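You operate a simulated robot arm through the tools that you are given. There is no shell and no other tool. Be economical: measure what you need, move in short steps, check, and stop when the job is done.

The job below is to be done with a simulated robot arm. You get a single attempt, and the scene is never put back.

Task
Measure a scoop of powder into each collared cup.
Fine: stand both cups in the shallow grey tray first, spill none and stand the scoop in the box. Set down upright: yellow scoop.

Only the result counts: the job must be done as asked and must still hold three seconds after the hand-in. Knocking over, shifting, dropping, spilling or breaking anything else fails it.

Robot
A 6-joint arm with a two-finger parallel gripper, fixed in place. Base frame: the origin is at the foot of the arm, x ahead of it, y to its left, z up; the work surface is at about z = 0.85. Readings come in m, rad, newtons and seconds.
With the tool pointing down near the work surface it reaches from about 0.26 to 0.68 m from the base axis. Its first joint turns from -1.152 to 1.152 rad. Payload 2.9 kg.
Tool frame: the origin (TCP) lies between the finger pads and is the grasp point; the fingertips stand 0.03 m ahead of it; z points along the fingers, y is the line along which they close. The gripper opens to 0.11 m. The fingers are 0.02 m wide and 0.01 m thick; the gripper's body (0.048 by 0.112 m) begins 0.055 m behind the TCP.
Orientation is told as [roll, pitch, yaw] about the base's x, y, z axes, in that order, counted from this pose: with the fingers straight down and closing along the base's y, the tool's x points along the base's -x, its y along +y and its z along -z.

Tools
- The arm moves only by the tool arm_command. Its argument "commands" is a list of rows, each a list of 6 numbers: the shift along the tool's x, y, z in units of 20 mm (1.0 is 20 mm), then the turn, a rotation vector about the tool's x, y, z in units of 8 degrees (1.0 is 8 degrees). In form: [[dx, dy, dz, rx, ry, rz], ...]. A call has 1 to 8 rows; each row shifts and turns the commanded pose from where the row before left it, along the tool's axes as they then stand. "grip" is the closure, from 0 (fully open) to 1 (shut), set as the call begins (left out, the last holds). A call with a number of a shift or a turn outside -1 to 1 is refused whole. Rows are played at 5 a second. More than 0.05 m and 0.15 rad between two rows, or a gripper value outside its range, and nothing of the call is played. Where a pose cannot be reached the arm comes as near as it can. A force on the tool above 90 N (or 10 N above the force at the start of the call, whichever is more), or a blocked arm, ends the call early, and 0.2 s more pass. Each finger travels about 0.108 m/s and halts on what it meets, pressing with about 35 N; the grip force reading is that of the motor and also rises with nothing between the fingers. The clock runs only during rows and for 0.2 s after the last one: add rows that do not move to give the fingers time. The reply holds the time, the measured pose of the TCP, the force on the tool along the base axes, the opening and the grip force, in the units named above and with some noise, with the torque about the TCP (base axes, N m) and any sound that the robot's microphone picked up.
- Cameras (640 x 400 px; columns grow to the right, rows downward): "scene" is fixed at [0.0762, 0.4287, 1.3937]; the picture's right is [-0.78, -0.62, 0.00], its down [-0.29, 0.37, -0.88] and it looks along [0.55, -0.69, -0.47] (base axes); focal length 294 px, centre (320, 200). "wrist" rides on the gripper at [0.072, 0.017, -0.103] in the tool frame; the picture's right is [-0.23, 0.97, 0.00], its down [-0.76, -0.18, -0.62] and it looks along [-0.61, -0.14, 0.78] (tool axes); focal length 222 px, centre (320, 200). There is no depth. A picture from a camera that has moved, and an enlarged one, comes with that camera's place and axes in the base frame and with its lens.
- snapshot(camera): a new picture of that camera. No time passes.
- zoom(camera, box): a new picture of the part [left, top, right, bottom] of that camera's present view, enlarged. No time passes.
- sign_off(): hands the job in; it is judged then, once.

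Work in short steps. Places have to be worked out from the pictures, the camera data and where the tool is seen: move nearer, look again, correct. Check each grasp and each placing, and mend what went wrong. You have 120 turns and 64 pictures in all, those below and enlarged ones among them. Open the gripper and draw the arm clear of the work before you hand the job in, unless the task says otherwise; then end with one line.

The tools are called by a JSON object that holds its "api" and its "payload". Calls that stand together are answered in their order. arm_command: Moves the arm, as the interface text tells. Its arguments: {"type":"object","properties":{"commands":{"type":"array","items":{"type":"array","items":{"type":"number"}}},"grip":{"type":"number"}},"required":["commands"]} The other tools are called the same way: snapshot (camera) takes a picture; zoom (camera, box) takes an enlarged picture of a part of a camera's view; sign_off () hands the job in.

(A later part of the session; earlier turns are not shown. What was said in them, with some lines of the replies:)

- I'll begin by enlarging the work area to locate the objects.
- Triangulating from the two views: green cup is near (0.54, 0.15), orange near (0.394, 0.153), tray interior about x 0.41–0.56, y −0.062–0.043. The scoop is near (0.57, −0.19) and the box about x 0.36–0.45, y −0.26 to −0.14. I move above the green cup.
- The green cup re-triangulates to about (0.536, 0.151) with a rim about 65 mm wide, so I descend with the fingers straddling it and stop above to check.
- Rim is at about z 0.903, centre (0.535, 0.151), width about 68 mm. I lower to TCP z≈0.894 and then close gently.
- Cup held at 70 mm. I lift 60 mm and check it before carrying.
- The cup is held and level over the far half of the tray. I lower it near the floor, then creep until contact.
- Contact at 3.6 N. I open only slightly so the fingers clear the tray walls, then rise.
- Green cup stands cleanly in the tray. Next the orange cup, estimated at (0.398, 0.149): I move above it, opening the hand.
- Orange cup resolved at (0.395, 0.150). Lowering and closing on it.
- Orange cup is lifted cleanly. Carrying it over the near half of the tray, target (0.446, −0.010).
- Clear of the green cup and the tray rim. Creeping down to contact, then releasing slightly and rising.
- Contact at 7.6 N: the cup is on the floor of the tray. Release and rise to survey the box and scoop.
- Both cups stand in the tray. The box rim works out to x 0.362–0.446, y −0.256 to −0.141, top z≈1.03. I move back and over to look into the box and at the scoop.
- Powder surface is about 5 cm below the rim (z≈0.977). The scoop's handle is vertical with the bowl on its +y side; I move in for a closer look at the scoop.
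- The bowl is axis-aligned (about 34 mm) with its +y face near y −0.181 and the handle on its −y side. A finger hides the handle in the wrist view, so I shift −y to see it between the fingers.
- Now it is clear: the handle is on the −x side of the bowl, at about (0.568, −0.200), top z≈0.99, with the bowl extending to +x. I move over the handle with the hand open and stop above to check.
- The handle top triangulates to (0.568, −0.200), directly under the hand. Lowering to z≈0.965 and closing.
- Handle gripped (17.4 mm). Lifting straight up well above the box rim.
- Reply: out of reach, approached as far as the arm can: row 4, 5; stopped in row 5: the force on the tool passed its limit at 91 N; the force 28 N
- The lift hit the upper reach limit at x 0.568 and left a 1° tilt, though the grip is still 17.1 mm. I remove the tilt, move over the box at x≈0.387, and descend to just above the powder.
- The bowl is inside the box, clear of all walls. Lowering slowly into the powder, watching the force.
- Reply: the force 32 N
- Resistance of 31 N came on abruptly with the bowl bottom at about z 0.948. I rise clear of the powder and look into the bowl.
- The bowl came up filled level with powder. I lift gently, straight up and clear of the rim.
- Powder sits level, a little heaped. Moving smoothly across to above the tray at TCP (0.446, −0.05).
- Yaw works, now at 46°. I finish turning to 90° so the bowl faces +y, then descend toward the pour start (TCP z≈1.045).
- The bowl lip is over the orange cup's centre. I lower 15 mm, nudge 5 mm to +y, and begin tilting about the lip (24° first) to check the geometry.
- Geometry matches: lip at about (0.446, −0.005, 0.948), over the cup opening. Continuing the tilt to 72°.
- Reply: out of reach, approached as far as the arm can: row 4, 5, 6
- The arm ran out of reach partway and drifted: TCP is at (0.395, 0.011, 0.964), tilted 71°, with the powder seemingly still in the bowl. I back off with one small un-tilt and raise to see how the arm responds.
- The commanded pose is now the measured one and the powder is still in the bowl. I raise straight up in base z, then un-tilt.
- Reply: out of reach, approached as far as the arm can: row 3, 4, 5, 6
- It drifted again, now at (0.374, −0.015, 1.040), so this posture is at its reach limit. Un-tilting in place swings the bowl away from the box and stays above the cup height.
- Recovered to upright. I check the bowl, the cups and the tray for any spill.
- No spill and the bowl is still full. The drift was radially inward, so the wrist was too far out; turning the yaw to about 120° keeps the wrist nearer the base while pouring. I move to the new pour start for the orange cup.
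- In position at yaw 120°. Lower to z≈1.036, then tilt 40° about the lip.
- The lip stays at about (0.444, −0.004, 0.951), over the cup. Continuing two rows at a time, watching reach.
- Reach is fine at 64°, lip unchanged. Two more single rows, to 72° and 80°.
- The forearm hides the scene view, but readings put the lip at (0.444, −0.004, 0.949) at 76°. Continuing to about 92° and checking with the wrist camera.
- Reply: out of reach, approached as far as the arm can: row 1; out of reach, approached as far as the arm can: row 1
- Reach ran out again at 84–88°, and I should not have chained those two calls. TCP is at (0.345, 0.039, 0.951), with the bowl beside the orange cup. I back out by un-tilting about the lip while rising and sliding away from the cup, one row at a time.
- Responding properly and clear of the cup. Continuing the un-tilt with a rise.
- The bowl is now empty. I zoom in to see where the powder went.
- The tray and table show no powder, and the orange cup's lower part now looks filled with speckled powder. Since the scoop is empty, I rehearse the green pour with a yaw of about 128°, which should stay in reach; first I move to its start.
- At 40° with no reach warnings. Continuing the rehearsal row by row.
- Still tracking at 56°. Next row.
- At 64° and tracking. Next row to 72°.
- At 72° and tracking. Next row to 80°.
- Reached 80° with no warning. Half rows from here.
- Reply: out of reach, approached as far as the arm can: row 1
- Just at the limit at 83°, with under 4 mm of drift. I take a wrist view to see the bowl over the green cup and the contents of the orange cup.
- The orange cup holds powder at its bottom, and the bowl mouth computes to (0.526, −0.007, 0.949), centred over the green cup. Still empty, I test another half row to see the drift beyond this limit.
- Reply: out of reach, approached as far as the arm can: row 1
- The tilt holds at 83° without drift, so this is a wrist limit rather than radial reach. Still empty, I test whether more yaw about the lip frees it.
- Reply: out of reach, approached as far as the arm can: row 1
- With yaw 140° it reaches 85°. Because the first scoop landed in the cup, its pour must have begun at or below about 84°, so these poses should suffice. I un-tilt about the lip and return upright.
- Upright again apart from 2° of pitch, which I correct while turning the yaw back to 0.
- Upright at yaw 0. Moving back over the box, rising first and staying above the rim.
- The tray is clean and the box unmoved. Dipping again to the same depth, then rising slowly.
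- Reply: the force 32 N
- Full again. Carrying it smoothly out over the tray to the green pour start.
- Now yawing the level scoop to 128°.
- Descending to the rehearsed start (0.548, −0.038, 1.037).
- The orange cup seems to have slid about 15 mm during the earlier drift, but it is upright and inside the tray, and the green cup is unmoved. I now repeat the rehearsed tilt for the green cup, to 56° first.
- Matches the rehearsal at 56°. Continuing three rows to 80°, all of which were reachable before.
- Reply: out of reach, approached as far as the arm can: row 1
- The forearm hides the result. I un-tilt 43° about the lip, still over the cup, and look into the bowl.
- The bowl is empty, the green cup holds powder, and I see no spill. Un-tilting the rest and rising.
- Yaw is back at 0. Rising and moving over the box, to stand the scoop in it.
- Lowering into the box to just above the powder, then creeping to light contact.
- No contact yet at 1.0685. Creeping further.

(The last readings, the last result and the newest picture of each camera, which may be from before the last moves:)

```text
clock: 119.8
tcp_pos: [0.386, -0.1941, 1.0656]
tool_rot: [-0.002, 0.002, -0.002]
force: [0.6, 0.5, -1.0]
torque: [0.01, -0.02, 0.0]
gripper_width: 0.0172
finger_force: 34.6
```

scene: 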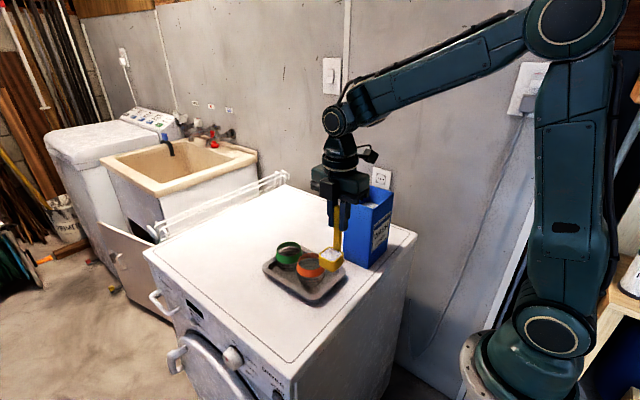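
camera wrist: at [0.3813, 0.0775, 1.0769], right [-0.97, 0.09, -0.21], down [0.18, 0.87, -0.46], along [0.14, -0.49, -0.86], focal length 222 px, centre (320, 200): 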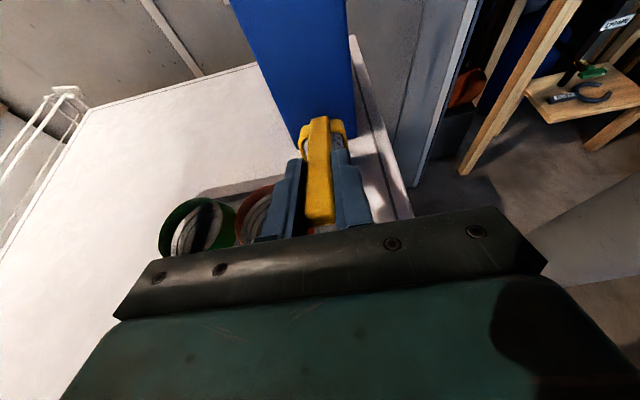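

{"api": "arm_command", "payload": {"commands": [[0, 0, 0.07, 0, 0, 0], [0, 0, 0, 0, 0, 0]]}}

```text
clock: 120.5
tcp_pos: [0.386, -0.196, 1.0642]
tool_rot: [-0.006, 0.001, -0.002]
force: [-1.8, -1.0, 7.7]
torque: [0.14, -0.01, 0.01]
gripper_width: 0.0172
finger_force: 34.6
```

Contact at 7.7 N: the scoop rests on the powder. I open partway (to about 45 mm), wait, and rise straight up.

{"api": "arm_command", "payload": {"commands": [[0, 0, 0, 0, 0, 0], [0, 0, 0, 0, 0, 0], [0, 0, 0, 0, 0, 0]], "grip": 0.59}}

{"api": "zoom", "payload": {"camera": "scene", "box": [310, 130, 430, 220]}}

```text
clock: 121.2
tcp_pos: [0.3867, -0.1952, 1.0636]
tool_rot: [-0.003, 0.002, -0.002]
force: [0.3, -0.6, -0.4]
torque: [0.01, -0.02, -0.01]
gripper_width: 0.045
finger_force: 0.1
```

```text
4.44 times, centred on (370, 175) of scene
camera zoom: at [0.0762, 0.4287, 1.3937], right [-0.78, -0.62, 0.0], down [-0.29, 0.37, -0.88], along [0.55, -0.69, -0.47], focal length 1307 px, centre (98, 311)
```

zoom: 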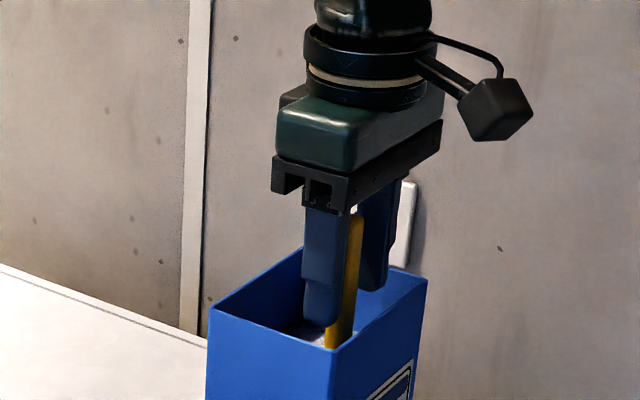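

The scoop stands on its own between the open fingers. Rising straight up, then moving clear.

{"api": "arm_command", "payload": {"commands": [[0, 0, -0.5, 0, 0, 0], [0, 0, -1, 0, 0, 0], [0, 0, -1, 0, 0, 0], [0, 0, -1, 0, 0, 0], [0, 0, -1, 0, 0, 0], [0, 0, -1, 0, 0, 0], [0, 0, -1, 0, 0, 0], [0, 0, -1, 0, 0, 0]]}}

{"api": "arm_command", "payload": {"commands": [[0.3, 1, -0.5, 0, 0, 0], [0.3, 1, -0.5, 0, 0, 0], [0.3, 1, 0, 0, 0, 0], [0.3, 1, 0, 0, 0, 0], [0.3, 1, 0, 0, 0, 0], [0, 1, 0, 0, 0, 0], [0, 1, 0, 0, 0, 0], [0, 1, 0, 0, 0, 0]], "grip": 0}}

{"api": "zoom", "payload": {"camera": "scene", "box": [240, 160, 420, 300]}}

{"api": "snapshot", "payload": {"camera": "wrist"}}

```text
clock: 123.0
tcp_pos: [0.3865, -0.1933, 1.2136]
tool_rot: [-0.003, 0.004, 0.0]
force: [0.1, 0.0, 0.0]
torque: [-0.02, -0.02, 0.01]
gripper_width: 0.0453
finger_force: 0.1
```

```text
clock: 124.8
tcp_pos: [0.357, -0.0334, 1.2333]
tool_rot: [-0.004, 0.005, 0.0]
force: [0.0, -0.9, 0.6]
torque: [0.0, 0.02, 0.03]
gripper_width: 0.11
finger_force: 0.0
```

```text
2.86 times, centred on (330, 230) of scene
camera zoom: at [0.0762, 0.4287, 1.3937], right [-0.78, -0.62, 0.0], down [-0.29, 0.37, -0.88], along [0.55, -0.69, -0.47], focal length 840 px, centre (291, 114)
```

zoom: 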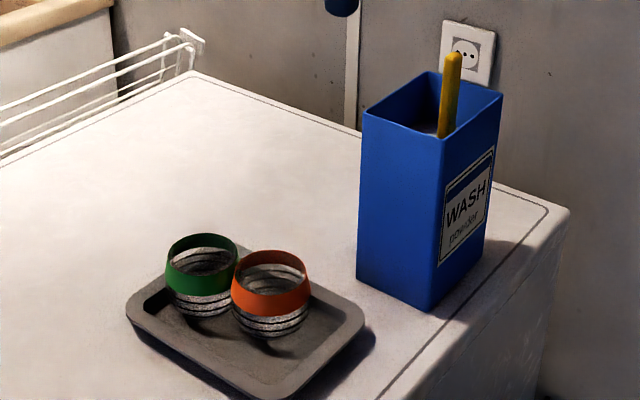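

```text
3 pictures are left
camera wrist: at [0.2855, -0.017, 1.3364], right [0.23, 0.97, 0.0], down [0.76, -0.18, 0.62], along [0.6, -0.15, -0.78], focal length 222 px, centre (320, 200)
```

wrist: 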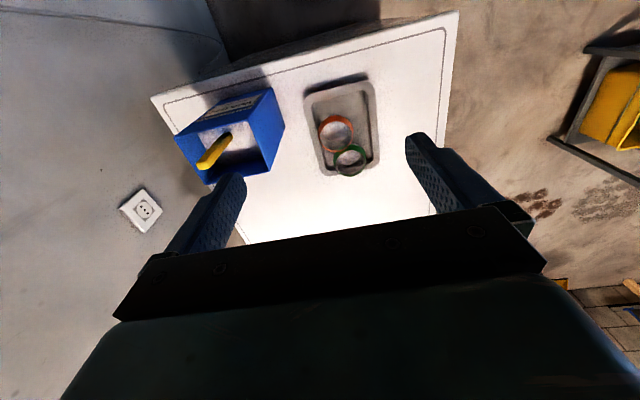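

The scoop stands upright in the box and the hand is clear. One enlarged look at the cups before handing in.

{"api": "zoom", "payload": {"camera": "wrist", "box": [290, 65, 400, 190]}}

{"api": "zoom", "payload": {"camera": "scene", "box": [270, 230, 350, 290]}}

```text
3.20 times, centred on (345, 128) of wrist
camera zoom: at [0.2855, -0.017, 1.3364], right [0.23, 0.97, 0.0], down [0.76, -0.18, 0.62], along [0.6, -0.15, -0.78], focal length 711 px, centre (240, 432)
```

zoom: 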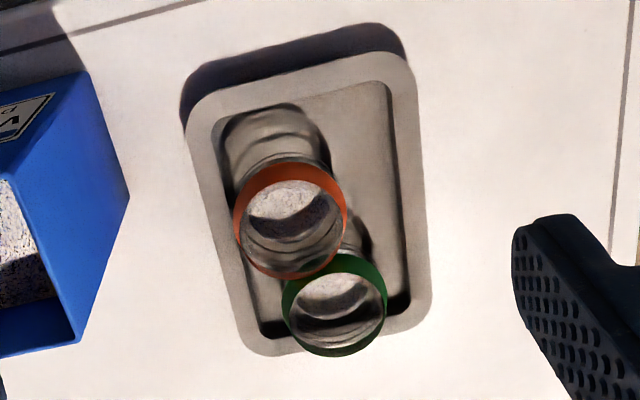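

```text
6.67 times, centred on (310, 260) of scene
camera zoom: at [0.0762, 0.4287, 1.3937], right [-0.78, -0.62, 0.0], down [-0.29, 0.37, -0.88], along [0.55, -0.69, -0.47], focal length 1960 px, centre (387, -200)
```

zoom: 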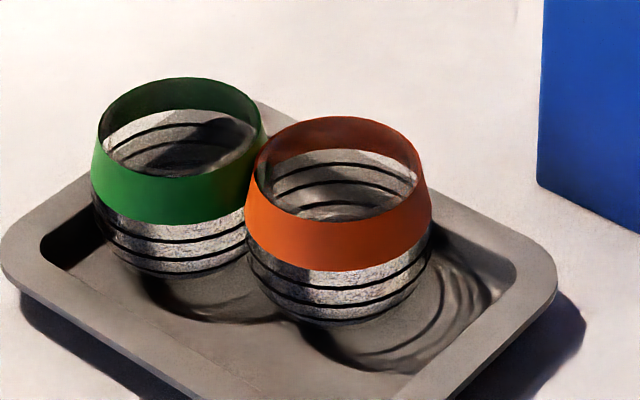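

Both cups stand upright in the tray with powder in them. There is no visible spill, and the scoop is upright in the box. Handing in.

{"api": "sign_off", "payload": {}}

```text
The job is handed in.
```

I handed the job in: both cups stand in the grey tray with one scoop of powder each, and the yellow scoop stands upright in the box; I saw no spilled powder. While I was pouring, the orange cup slid about 15 mm, but it stayed upright inside the tray.
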